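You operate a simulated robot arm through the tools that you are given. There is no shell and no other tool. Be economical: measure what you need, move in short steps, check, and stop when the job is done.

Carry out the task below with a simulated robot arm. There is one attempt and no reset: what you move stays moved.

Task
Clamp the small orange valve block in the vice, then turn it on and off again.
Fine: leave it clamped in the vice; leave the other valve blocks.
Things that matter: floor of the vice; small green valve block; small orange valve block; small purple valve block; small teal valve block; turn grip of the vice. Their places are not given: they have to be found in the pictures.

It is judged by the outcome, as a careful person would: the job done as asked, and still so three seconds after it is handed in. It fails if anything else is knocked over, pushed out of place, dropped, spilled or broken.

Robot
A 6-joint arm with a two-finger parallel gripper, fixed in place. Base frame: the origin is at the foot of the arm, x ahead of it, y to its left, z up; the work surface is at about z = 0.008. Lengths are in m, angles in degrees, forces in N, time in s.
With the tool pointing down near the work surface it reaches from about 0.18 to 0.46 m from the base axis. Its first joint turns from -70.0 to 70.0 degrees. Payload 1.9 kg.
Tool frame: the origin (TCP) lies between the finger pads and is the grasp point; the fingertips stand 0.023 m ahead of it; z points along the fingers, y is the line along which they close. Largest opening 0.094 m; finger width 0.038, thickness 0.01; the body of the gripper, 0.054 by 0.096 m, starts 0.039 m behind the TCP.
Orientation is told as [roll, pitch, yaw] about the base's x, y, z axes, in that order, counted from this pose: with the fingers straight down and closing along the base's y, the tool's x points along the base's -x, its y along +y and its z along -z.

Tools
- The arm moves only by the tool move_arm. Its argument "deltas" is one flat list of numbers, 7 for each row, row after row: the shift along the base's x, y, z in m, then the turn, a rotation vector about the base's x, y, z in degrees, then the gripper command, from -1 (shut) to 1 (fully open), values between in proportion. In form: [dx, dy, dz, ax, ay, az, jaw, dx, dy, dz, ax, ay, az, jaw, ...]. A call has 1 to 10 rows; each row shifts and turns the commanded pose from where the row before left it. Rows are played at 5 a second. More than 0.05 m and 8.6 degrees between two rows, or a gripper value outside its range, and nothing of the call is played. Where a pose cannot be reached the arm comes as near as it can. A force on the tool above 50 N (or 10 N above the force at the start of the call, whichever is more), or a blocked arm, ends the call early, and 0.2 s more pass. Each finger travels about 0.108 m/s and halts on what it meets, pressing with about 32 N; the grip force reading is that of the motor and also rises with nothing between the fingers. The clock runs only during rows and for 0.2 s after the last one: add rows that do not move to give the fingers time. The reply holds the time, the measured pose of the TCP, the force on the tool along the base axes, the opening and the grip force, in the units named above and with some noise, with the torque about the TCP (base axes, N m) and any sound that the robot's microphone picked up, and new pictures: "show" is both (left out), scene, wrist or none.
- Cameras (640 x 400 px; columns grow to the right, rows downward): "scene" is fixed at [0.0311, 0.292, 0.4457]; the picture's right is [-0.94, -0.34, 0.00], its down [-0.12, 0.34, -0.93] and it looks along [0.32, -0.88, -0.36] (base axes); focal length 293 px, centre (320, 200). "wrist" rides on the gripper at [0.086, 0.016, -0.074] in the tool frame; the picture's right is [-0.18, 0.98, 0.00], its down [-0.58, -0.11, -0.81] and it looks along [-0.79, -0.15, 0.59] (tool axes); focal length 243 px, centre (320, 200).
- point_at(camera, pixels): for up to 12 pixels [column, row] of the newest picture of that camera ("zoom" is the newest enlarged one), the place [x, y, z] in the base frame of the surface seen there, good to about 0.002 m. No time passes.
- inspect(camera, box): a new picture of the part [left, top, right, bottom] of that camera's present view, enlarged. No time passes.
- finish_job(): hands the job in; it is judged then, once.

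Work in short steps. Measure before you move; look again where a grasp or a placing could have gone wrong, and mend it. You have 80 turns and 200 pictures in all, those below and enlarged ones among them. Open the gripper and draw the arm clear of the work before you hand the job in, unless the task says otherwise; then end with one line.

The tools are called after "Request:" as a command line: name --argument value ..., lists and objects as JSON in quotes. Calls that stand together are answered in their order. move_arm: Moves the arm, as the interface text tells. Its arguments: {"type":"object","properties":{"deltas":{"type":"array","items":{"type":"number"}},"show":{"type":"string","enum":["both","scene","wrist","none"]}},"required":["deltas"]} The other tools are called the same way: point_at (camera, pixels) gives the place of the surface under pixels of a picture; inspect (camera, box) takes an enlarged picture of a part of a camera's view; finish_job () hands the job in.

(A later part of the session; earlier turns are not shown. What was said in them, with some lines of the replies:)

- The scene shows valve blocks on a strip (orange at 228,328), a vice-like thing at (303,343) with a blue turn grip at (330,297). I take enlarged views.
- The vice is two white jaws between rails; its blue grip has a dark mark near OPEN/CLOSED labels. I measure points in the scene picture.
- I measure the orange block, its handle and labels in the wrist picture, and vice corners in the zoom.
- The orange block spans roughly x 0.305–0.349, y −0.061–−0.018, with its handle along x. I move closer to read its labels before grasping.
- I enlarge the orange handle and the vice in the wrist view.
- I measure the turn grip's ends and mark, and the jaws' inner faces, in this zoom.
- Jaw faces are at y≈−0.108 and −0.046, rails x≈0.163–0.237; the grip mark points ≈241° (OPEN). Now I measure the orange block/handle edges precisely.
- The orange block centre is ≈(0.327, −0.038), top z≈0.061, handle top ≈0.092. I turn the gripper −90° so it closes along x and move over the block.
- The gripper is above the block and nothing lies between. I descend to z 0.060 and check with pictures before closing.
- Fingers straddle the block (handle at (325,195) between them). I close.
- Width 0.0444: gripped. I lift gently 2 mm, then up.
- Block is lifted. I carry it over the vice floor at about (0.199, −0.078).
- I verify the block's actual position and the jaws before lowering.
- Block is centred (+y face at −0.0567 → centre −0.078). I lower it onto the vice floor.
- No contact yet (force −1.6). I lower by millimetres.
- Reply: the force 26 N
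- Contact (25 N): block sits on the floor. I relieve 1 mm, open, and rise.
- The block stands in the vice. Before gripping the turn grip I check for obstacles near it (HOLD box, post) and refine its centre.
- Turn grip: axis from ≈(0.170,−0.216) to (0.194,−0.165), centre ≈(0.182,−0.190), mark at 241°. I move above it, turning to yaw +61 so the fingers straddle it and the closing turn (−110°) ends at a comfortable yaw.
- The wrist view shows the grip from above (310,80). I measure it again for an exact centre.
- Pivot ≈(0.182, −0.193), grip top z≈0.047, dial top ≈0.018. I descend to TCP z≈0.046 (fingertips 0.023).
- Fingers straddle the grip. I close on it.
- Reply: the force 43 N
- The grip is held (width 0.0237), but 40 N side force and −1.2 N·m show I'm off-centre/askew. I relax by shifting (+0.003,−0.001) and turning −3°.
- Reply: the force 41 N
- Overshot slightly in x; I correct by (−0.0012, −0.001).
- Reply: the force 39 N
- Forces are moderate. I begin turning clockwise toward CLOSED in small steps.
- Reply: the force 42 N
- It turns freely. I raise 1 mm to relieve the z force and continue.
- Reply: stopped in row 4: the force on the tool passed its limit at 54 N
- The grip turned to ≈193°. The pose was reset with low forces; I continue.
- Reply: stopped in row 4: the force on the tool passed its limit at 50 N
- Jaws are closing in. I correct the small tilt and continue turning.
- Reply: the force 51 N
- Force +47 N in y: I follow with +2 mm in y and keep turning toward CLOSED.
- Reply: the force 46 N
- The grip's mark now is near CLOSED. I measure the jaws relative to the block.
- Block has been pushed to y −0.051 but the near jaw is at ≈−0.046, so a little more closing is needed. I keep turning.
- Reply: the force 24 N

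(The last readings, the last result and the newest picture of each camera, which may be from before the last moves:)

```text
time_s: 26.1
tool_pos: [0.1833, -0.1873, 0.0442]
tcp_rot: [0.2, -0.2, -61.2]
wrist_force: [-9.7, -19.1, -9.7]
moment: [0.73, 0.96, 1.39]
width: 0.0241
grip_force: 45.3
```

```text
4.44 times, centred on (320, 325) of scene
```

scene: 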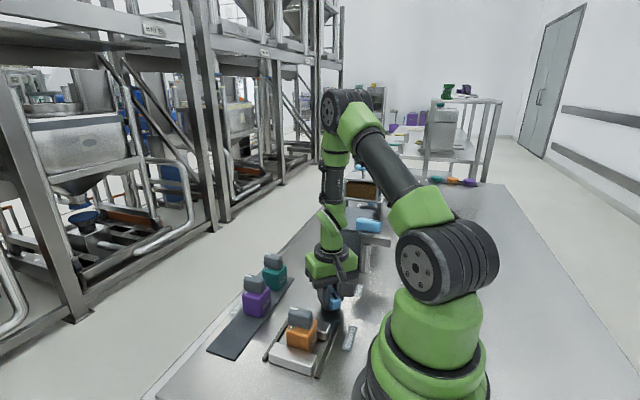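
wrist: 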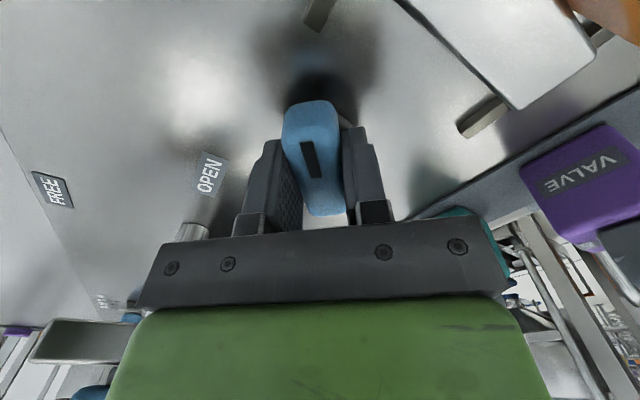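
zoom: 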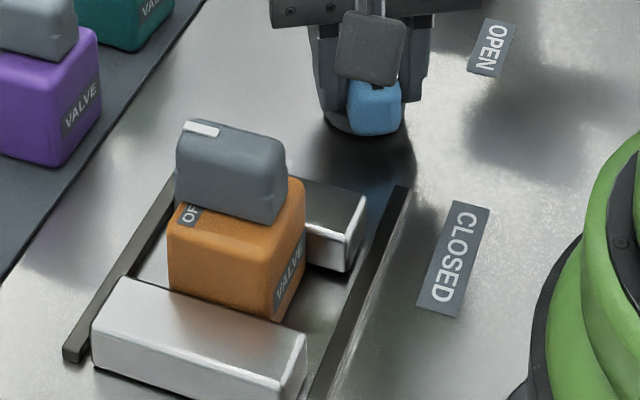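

Torque about z rose to 1.4 N·m — clamping or a stop. I measure again.

Request:
point_at --camera "zoom" --pixels '[[220, 295], [200, 270], [230, 280], [210, 310], [290, 180], [350, 240], [315, 240], [270, 240], [160, 285], [270, 330]]'

Request:
inspect --camera "scene" --box '[275, 320, 345, 370]'

```text
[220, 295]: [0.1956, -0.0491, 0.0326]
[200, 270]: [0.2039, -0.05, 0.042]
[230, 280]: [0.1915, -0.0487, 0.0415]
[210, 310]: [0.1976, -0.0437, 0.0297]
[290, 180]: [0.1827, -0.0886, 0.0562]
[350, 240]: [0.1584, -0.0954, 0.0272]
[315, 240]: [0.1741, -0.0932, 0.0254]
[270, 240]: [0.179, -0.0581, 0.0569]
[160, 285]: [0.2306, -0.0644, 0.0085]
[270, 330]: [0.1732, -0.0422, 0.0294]
```

```text
8.00 times, centred on (310, 345) of scene
```

zoom: 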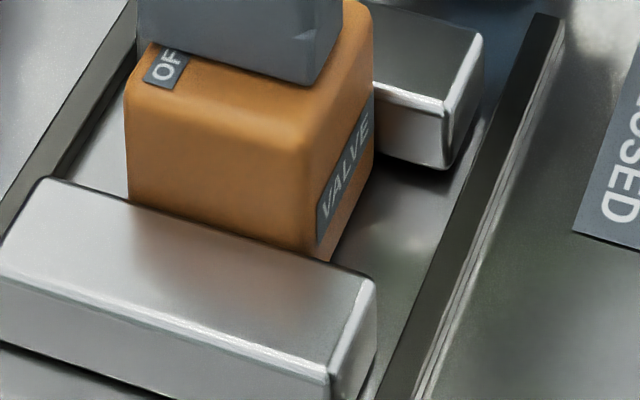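

Block moved another 2 mm to −0.049. I turn further with care watching torque.

Request:
move_arm --deltas '[0, 0, 0, 0, 0, -4, -0.8, 0, 0, 0, 0, 0, -4, -0.8, 0, 0, 0, 0, 0, 0, -0.8]'

Request:
inspect --camera "scene" --box '[275, 320, 345, 370]'

```text
time_s: 26.8
tool_pos: [0.1839, -0.1875, 0.0442]
tcp_rot: [0.0, -0.2, -68.2]
wrist_force: [-5.7, -8.7, 2.2]
moment: [0.86, 1.05, 1.95]
width: 0.0281
grip_force: 45.3
stopped in row 3: the force on the tool passed its limit at 51 N (the readings are from after the stop); the commanded pose is now the measured one
```

scene: 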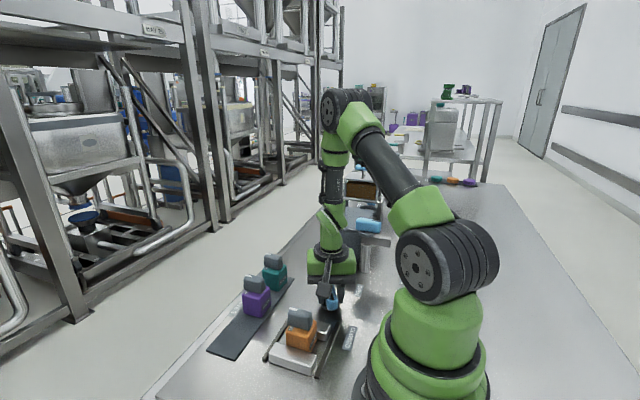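
wrist: 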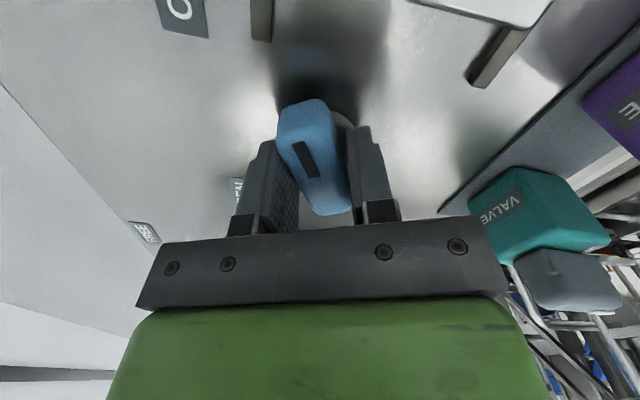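

```text
8.00 times, centred on (310, 345) of scene
```

zoom: 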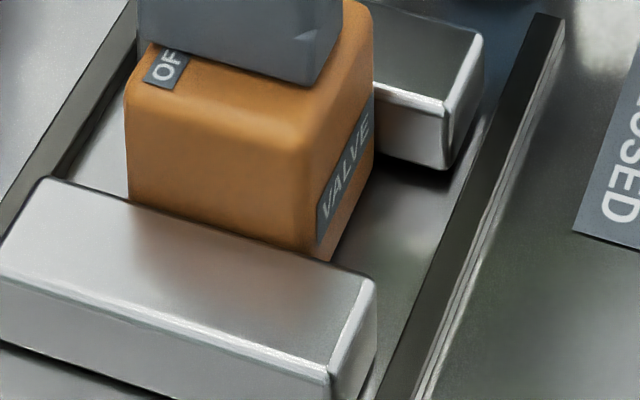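

The handle no longer turns (fingers twist on it, width 0.028) and the block no longer moves: clamped. I turn back a few degrees to unload, open and rise.

Request:
move_arm --deltas '[0, 0, 0, 0, 0, 5, -0.4, 0, 0, 0, 0, 0, 0, 0.3, 0, 0, 0, 0, 0, 0, 0.3, 0, 0, 0.02, 0, 0, 0, 0.3, 0, 0, 0.04, 0, 0, 0, 0.3, 0, 0, 0.04, 0, 0, 0, 0.3]'

Request:
inspect --camera "scene" --box '[260, 270, 370, 380]'

```text
time_s: 28.2
tool_pos: [0.184, -0.1887, 0.1472]
tcp_rot: [0.0, -0.1, -63.7]
wrist_force: [0.1, 0.5, -0.6]
moment: [0.02, 0.0, -0.01]
width: 0.0613
grip_force: 0.1
```

scene: 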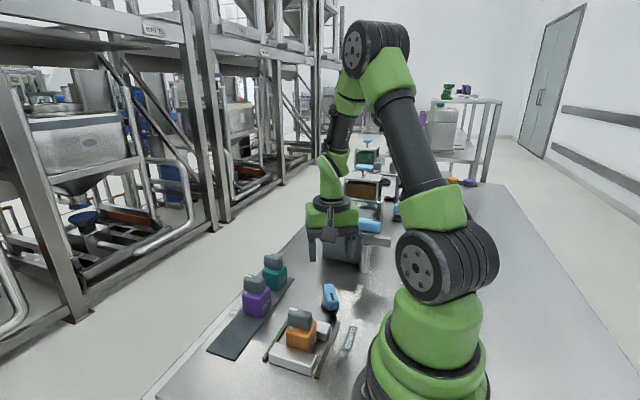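
wrist: 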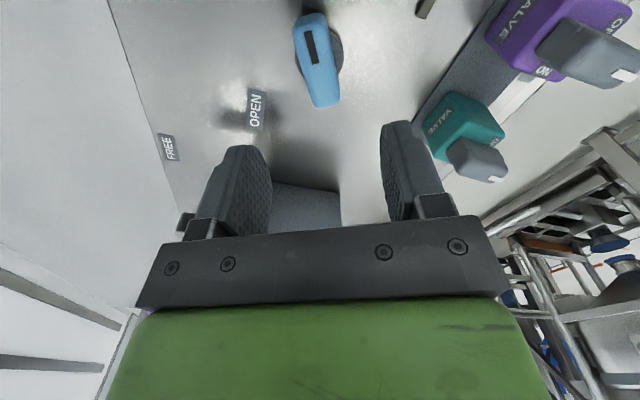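

```text
3.64 times, centred on (315, 325) of scene
```

zoom: 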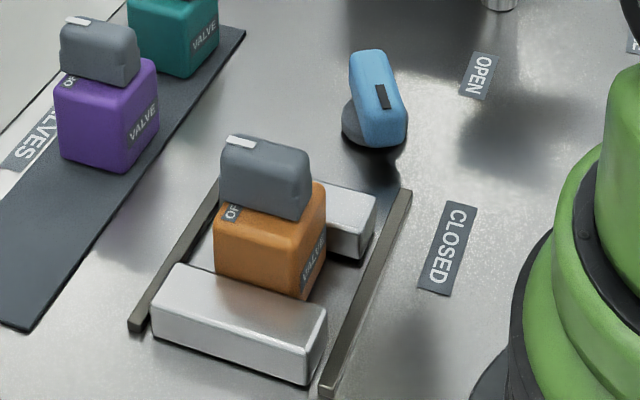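

The grip now points to CLOSED. I measure the grip's mark direction and the valve handle on the clamped block.

Request:
point_at --camera "zoom" --pixels '[[380, 88], [387, 106], [355, 60], [398, 135], [240, 142], [300, 180], [228, 185], [305, 205], [225, 160], [265, 190], [232, 213], [312, 190]]'

Request:
inspect --camera "scene" --box '[275, 295, 345, 370]'

```text
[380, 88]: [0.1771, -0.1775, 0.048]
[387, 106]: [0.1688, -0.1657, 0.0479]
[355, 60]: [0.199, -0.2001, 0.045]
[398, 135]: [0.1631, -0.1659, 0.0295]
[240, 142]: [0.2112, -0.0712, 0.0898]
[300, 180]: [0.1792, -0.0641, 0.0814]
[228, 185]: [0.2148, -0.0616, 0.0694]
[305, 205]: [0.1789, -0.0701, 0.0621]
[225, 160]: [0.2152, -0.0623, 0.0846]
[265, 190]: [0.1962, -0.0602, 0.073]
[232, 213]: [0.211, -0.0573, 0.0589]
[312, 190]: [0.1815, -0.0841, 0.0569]
```

```text
5.33 times, centred on (310, 332) of scene
```

zoom: 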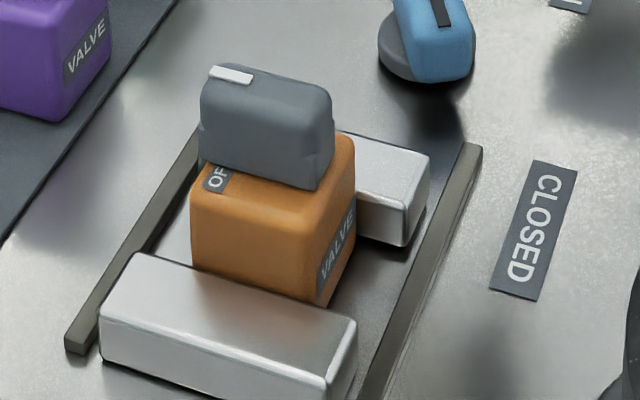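

Mark at ≈125°, i.e. CLOSED. The valve handle centre is ≈(0.197,−0.0705), z 0.062–0.091. At yaw 0 the wrist camera would sit at x≈0.11, so I check where the robot's base surface lies.

Request:
point_at --camera "scene" --pixels '[[400, 300], [420, 320], [385, 340], [403, 262], [420, 265], [365, 385], [400, 350], [440, 300], [470, 265], [412, 220]]'

```text
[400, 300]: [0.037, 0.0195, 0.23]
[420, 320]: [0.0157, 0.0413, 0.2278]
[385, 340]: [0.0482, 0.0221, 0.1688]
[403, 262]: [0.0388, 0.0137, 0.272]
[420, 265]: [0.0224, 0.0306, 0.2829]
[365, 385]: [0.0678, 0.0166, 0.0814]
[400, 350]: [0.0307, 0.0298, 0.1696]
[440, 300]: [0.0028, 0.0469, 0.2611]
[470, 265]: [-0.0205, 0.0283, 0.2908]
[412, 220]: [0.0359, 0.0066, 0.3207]
```

Base surface stays within ≈0.07 m radius, so the camera at ≈0.12 m is clear. I move above the valve handle at yaw 0.

Request:
move_arm --deltas '[0.0016, 0.0148, 0, 0, 0, 7.96, 0.3, 0.0016, 0.0148, 0, 0, 0, 7.96, 0.3, 0.0016, 0.0148, 0, 0, 0, 7.96, 0.3, 0.0016, 0.0148, 0, 0, 0, 7.96, 0.3, 0.0016, 0.0148, 0, 0, 0, 7.96, 0.3, 0.0016, 0.0148, 0, 0, 0, 7.96, 0.3, 0.0016, 0.0148, 0, 0, 0, 7.96, 0.3, 0.0016, 0.0148, 0, 0, 0, 7.96, 0.3, 0, 0, 0, 0, 0, 0, 0.3]'

```text
time_s: 30.2
tool_pos: [0.1946, -0.07, 0.1469]
tcp_rot: [0.2, -0.2, 0.2]
wrist_force: [-0.6, 0.0, -0.9]
moment: [0.02, -0.02, 0.01]
width: 0.0612
grip_force: 0.1
```

scene: 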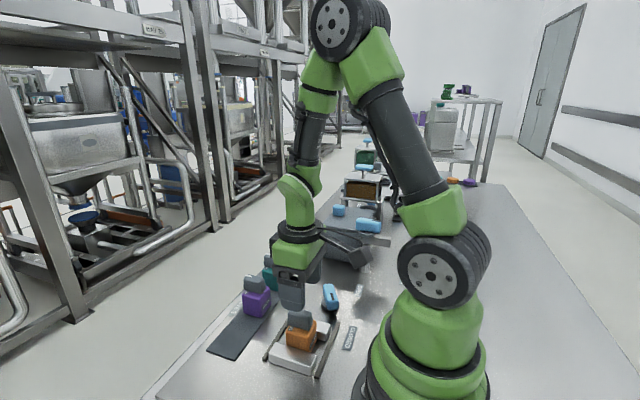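
wrist: 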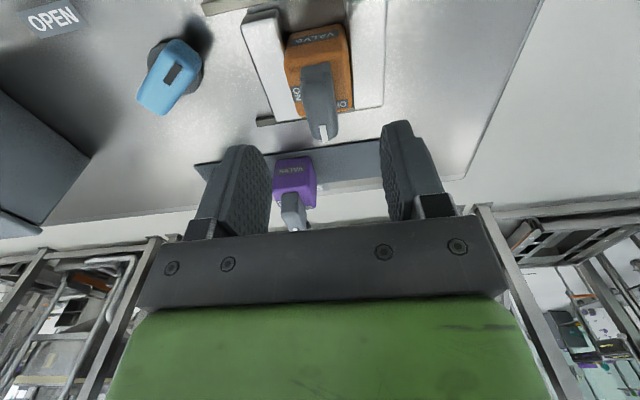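

The wrist view shows the handle (319,100) from above. I zoom to verify labels and the handle centre.

Request:
inspect --camera "wrist" --box '[270, 10, 370, 145]'

Request:
point_at --camera "wrist" --pixels '[[312, 68], [306, 85], [336, 85], [309, 105], [338, 105], [322, 128], [320, 90], [297, 94], [343, 104], [320, 105]]'

```text
2.96 times, centred on (320, 78) of wrist
```

zoom: 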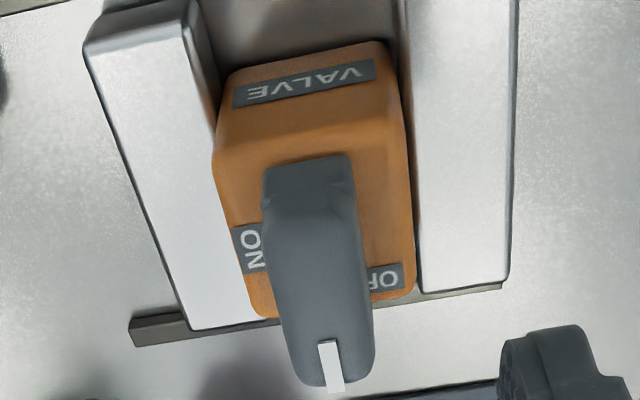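

```text
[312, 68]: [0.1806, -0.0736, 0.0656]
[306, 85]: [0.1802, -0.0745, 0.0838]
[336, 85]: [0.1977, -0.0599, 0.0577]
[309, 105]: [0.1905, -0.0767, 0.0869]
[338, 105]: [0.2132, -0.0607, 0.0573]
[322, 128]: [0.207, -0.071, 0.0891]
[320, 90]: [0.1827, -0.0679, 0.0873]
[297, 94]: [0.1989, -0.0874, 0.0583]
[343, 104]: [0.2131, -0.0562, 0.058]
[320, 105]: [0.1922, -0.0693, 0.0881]
```

ON label lies on the −y side and OFF on +x: a −90° turn is ON. The block is held by both jaws. I descend to z≈0.087 around the handle.

Request:
move_arm --deltas '[0.0022, -0.0003, -0.02, 0, 0, 0, 0.2, 0, 0, -0.02, 0, 0, 0, 0.2, 0, 0, -0.012, 0, 0, 0, 0.2, 0, 0, -0.007, 0, 0, 0, 0.2, 0, 0, 0, 0, 0, 0, 0.2]'

```text
time_s: 31.4
tool_pos: [0.1989, -0.0684, 0.0868]
tcp_rot: [0.0, -0.1, 0.1]
wrist_force: [0.7, -0.5, -0.7]
moment: [0.03, -0.02, -0.01]
width: 0.0568
grip_force: 0.0
```

scene: 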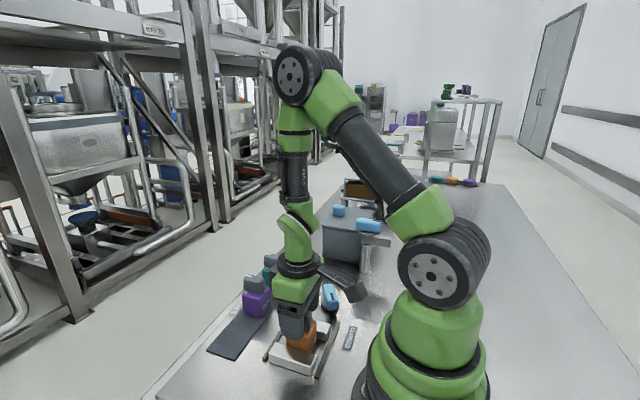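
wrist: 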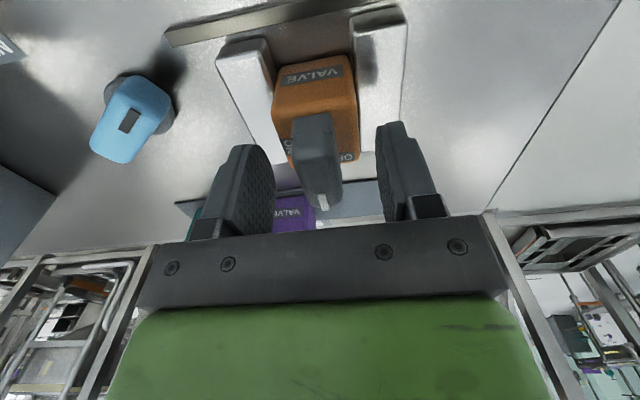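

Handle is centred between fingers (col ≈321 at TCP row). I close on it.

Request:
move_arm --deltas '[0, 0, 0, 0, 0, 0, -0.2, 0, 0, 0, 0, 0, 0, -0.7, 0, 0, 0, 0, 0, 0, -0.7, 0, 0, 0, 0, 0, 0, -0.7]' --show "wrist"

```text
time_s: 32.4
tool_pos: [0.1993, -0.0702, 0.0868]
tcp_rot: [0.0, 0.0, 0.1]
wrist_force: [0.6, 0.8, 0.3]
moment: [0.0, 0.01, -0.04]
width: 0.0191
grip_force: 32.0
```

wrist: 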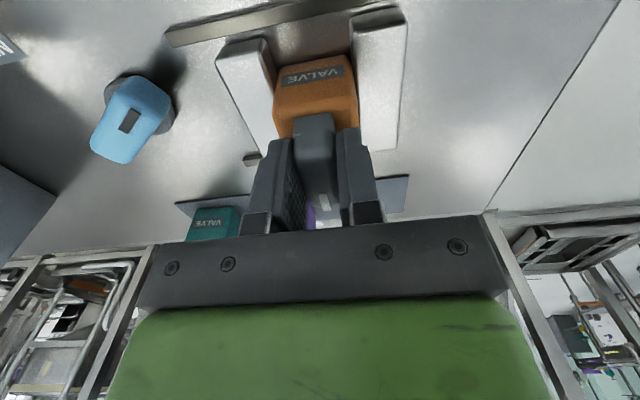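

Clean grasp (0.019 wide, no side load). I turn −28° first and watch.

Request:
move_arm --deltas '[0, -0.0004, 0, 0, 0, -7, -0.7, 0, -0.0004, 0, 0, 0, -7, -0.7, 0, 0, 0, 0, 0, -7, -0.7, 0, 0, 0, 0, 0, -7, -0.7]'

Request:
inspect --camera "scene" --box '[260, 290, 350, 380]'

```text
time_s: 33.4
tool_pos: [0.1986, -0.0701, 0.0864]
tcp_rot: [0.1, -0.2, -28.0]
wrist_force: [3.6, 5.0, 11.0]
moment: [0.06, 0.0, 0.03]
width: 0.0192
grip_force: 31.5
```

scene: 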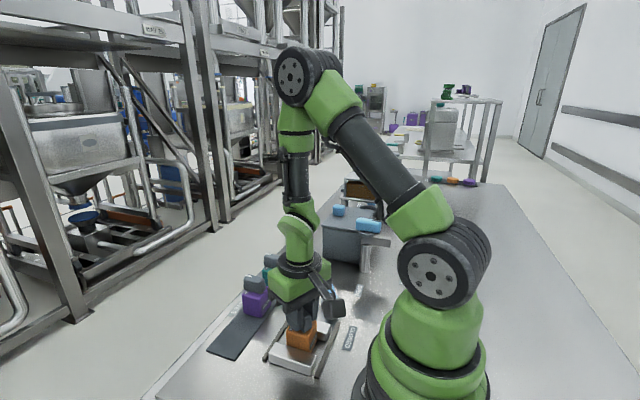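
wrist: 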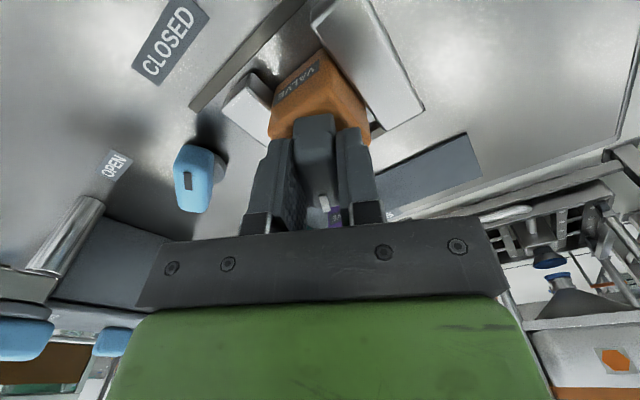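

```text
4.44 times, centred on (305, 335) of scene
```

zoom: 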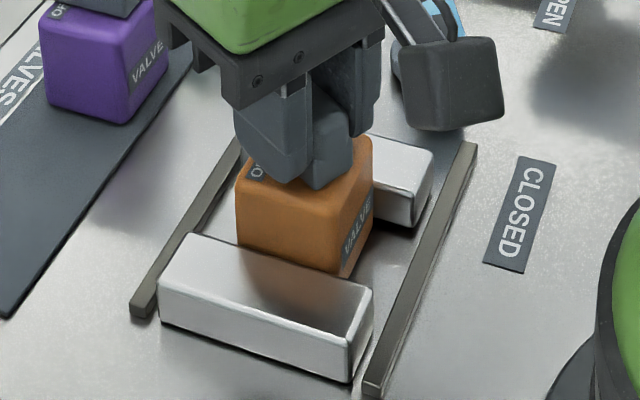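

The handle turns with low torque and the block stays put. I continue to about −88°.

Request:
move_arm --deltas '[0, 0, 0.0003, 0, 0, -7, -0.7, 0, 0, 0, 0, 0, -7, -0.7, 0, 0, 0, 0, 0, -7, -0.7, 0, 0, 0, 0, 0, -7, -0.7, 0, 0, 0, 0, 0, -7, -0.7, 0, 0, 0, 0, 0, -7, -0.7, 0, 0, 0, 0, 0, -7, -0.7, 0, 0, 0, 0, 0, -7, -0.7]'

Request:
inspect --camera "scene" --box '[260, 290, 350, 380]'

```text
time_s: 35.2
tool_pos: [0.1992, -0.0706, 0.0865]
tcp_rot: [0.2, -0.3, -84.0]
wrist_force: [-0.2, 0.9, -0.3]
moment: [0.0, 0.03, 0.01]
width: 0.0191
grip_force: 31.7
```

scene: 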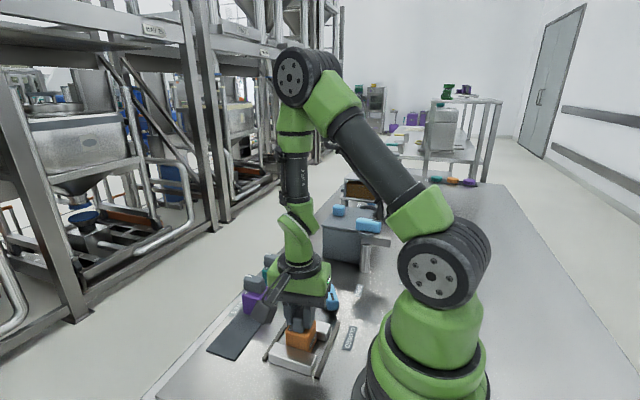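
wrist: 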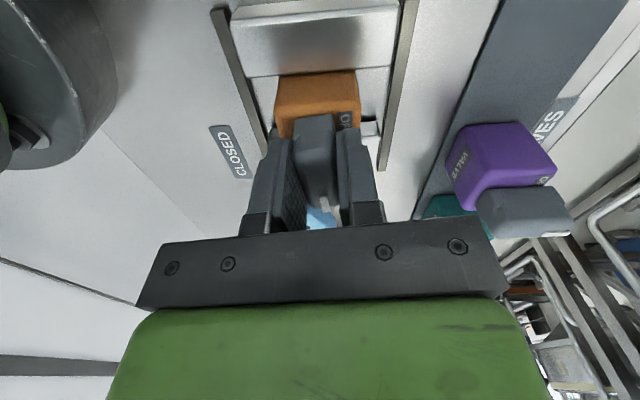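

```text
4.44 times, centred on (305, 335) of scene
```

zoom: 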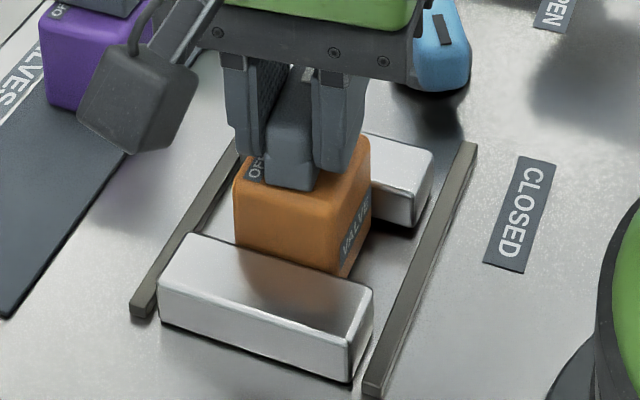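

No stop yet at −84°. I go on to about −93°, checking for torque.

Request:
move_arm --deltas '[0, 0, 0, 0, 0, -3, -0.7, 0, 0, 0, 0, 0, -3, -0.7, 0, 0, 0, 0, 0, -3, -0.7, 0, 0, 0, 0, 0, 0, -0.7]' --show "wrist"

Request:
inspect --camera "scene" --box '[260, 290, 350, 380]'

```text
time_s: 36.2
tool_pos: [0.1986, -0.0714, 0.0859]
tcp_rot: [0.2, -0.2, -93.0]
wrist_force: [-0.8, -3.3, -4.4]
moment: [-0.28, 0.04, 0.42]
width: 0.0194
grip_force: 31.6
```

wrist: 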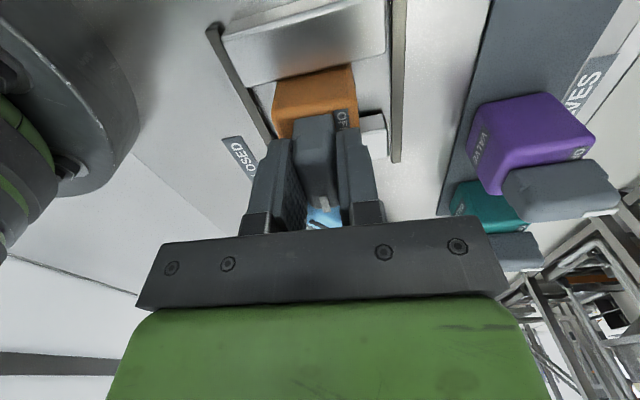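

```text
4.44 times, centred on (305, 335) of scene
```

zoom: 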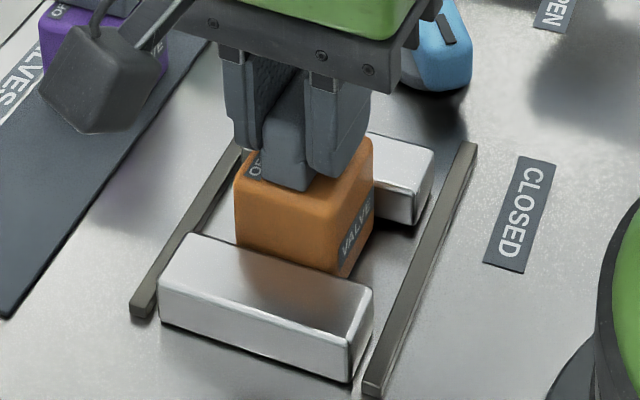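

Torque 0.42 N·m at −93°: the ON stop, with the mark toward ON. Now I turn it back to OFF.

Request:
move_arm --deltas '[0, 0, 0, 0, 0, 5, -0.7, 0, 0, 0, 0, 0, 8, -0.7, 0, 0, 0, 0, 0, 8, -0.7, 0, 0, 0, 0, 0, 8, -0.7, 0, 0, 0, 0, 0, 8, -0.7, 0, 0, 0, 0, 0, 8, -0.7, 0, 0, 0, 0, 0, 8, -0.7, 0, 0, 0, 0, 0, 8, -0.7, 0, 0, 0, 0, 0, 8, -0.7, 0, 0, 0, 0, 0, 8, -0.7]' --show "none"

Request:
move_arm --deltas '[0, 0, 0, 0, 0, 6, -0.7, 0, 0, 0, 0, 0, 5, -0.7, 0, 0, 0, 0, 0, 5, -0.7, 0, 0, 0, 0, 0, 2, -0.7, 0, 0, 0, 0, 0, 0, -0.7]' --show "wrist"

Request:
inspect --camera "scene" --box '[260, 290, 350, 380]'

```text
time_s: 38.4
tool_pos: [0.2, -0.0714, 0.0872]
tcp_rot: [0.1, -0.1, -15.8]
wrist_force: [0.8, 3.0, -0.5]
moment: [0.16, 0.0, -0.03]
width: 0.0194
grip_force: 31.7
```

```text
time_s: 39.6
tool_pos: [0.1977, -0.0698, 0.0864]
tcp_rot: [0.1, -0.1, 2.0]
wrist_force: [-4.3, 3.0, 7.8]
moment: [-0.05, 0.13, -0.3]
width: 0.019
grip_force: 32.0
```

wrist: 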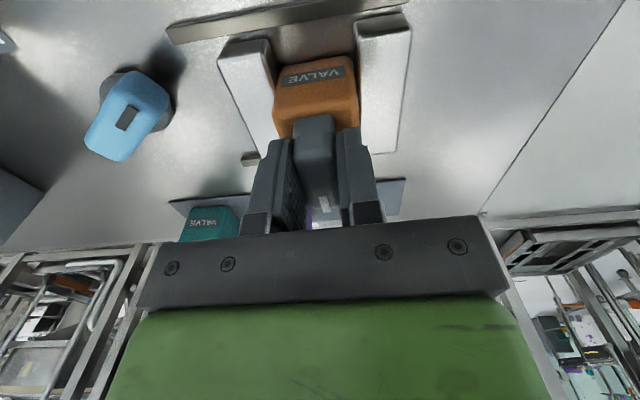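

```text
4.44 times, centred on (305, 335) of scene
```

zoom: 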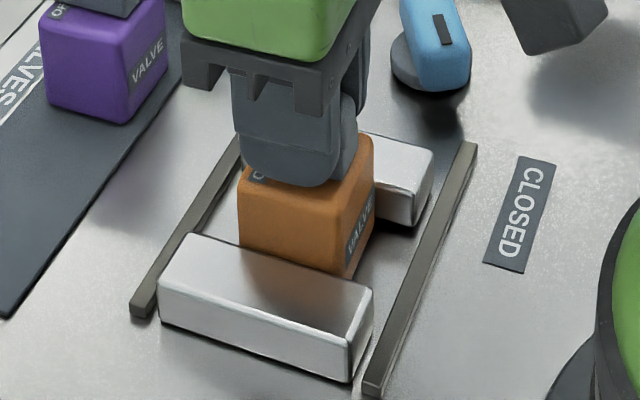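

Back at +2° with a −0.3 N·m stop torque: OFF reached. I ease back 1.5°, open and rise clear.

Request:
move_arm --deltas '[0, 0, 0, 0, 0, -1.5, -0.7, 0, 0, 0, 0, 0, 0, 0.2, 0, 0, 0, 0, 0, 0, 0.2, 0, 0, 0.02, 0, 0, 0, 0.2, 0, 0, 0.04, 0, 0, 0, 0.2, 0, 0, 0.04, 0, 0, 0, 0.2, 0.02, 0, 0.04, 0, 0, 0, 0.2, 0, 0, 0, 0, 0, 0, 0.2]'

Request:
inspect --camera "scene" --box '[200, 250, 370, 390]'

Request:
inspect --camera "wrist" --box '[220, 0, 420, 140]'

```text
time_s: 41.4
tool_pos: [0.2157, -0.0719, 0.224]
tcp_rot: [0.1, -0.2, 0.6]
wrist_force: [0.1, 1.9, 0.3]
moment: [-0.01, -0.04, 0.02]
width: 0.0564
grip_force: 0.0
```

scene: 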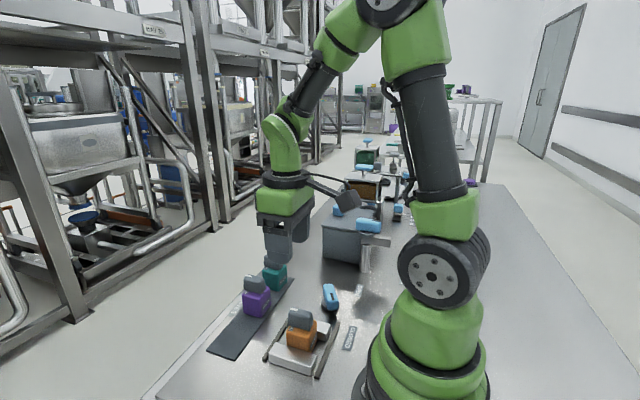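
wrist: 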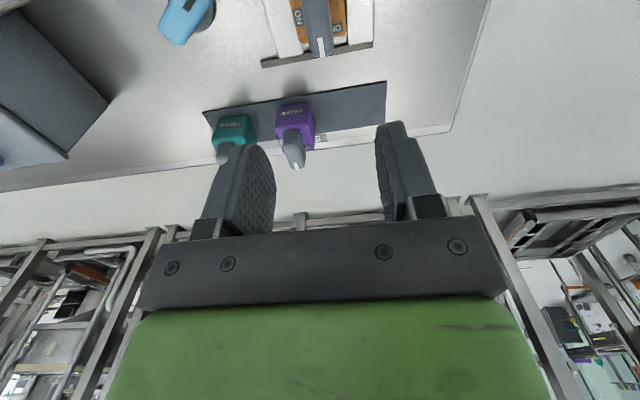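

```text
2.86 times, centred on (285, 320) of scene
```

zoom: 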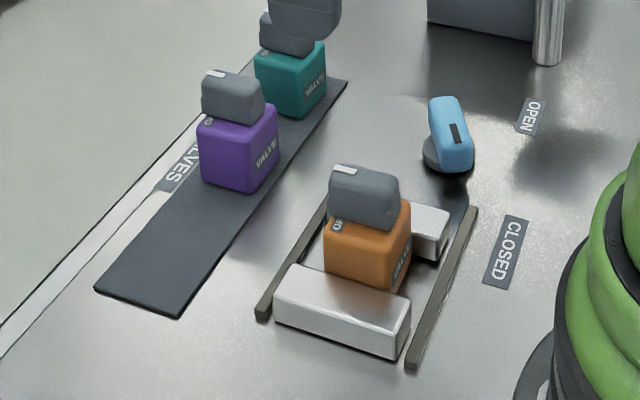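

```text
2.86 times, centred on (320, 70) of wrist
```

zoom: 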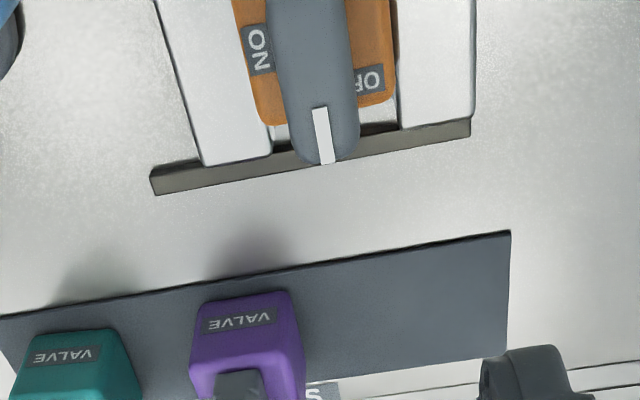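

All is as wanted: block clamped in both jaws, handle back at OFF, other blocks untouched. I open fully and hand in.

Request:
move_arm --deltas '[0, 0, 0.03, 0, 0, 0, 1, 0, 0, 0, 0, 0, 0, 1]' --show "none"

Request:
finish_job

```text
time_s: 42.0
tool_pos: [0.2175, -0.0708, 0.2527]
tcp_rot: [0.1, -0.2, 0.5]
wrist_force: [-0.1, -0.1, 0.1]
moment: [0.01, 0.0, -0.03]
width: 0.0939
grip_force: 0.1
```

```text
The job is handed in.
```

The orange valve block is clamped in the vice. I turned it to ON and back to OFF, reaching the stop both ways, and left it clamped; the purple and teal blocks were not touched, and the green one never showed in the close-up views.
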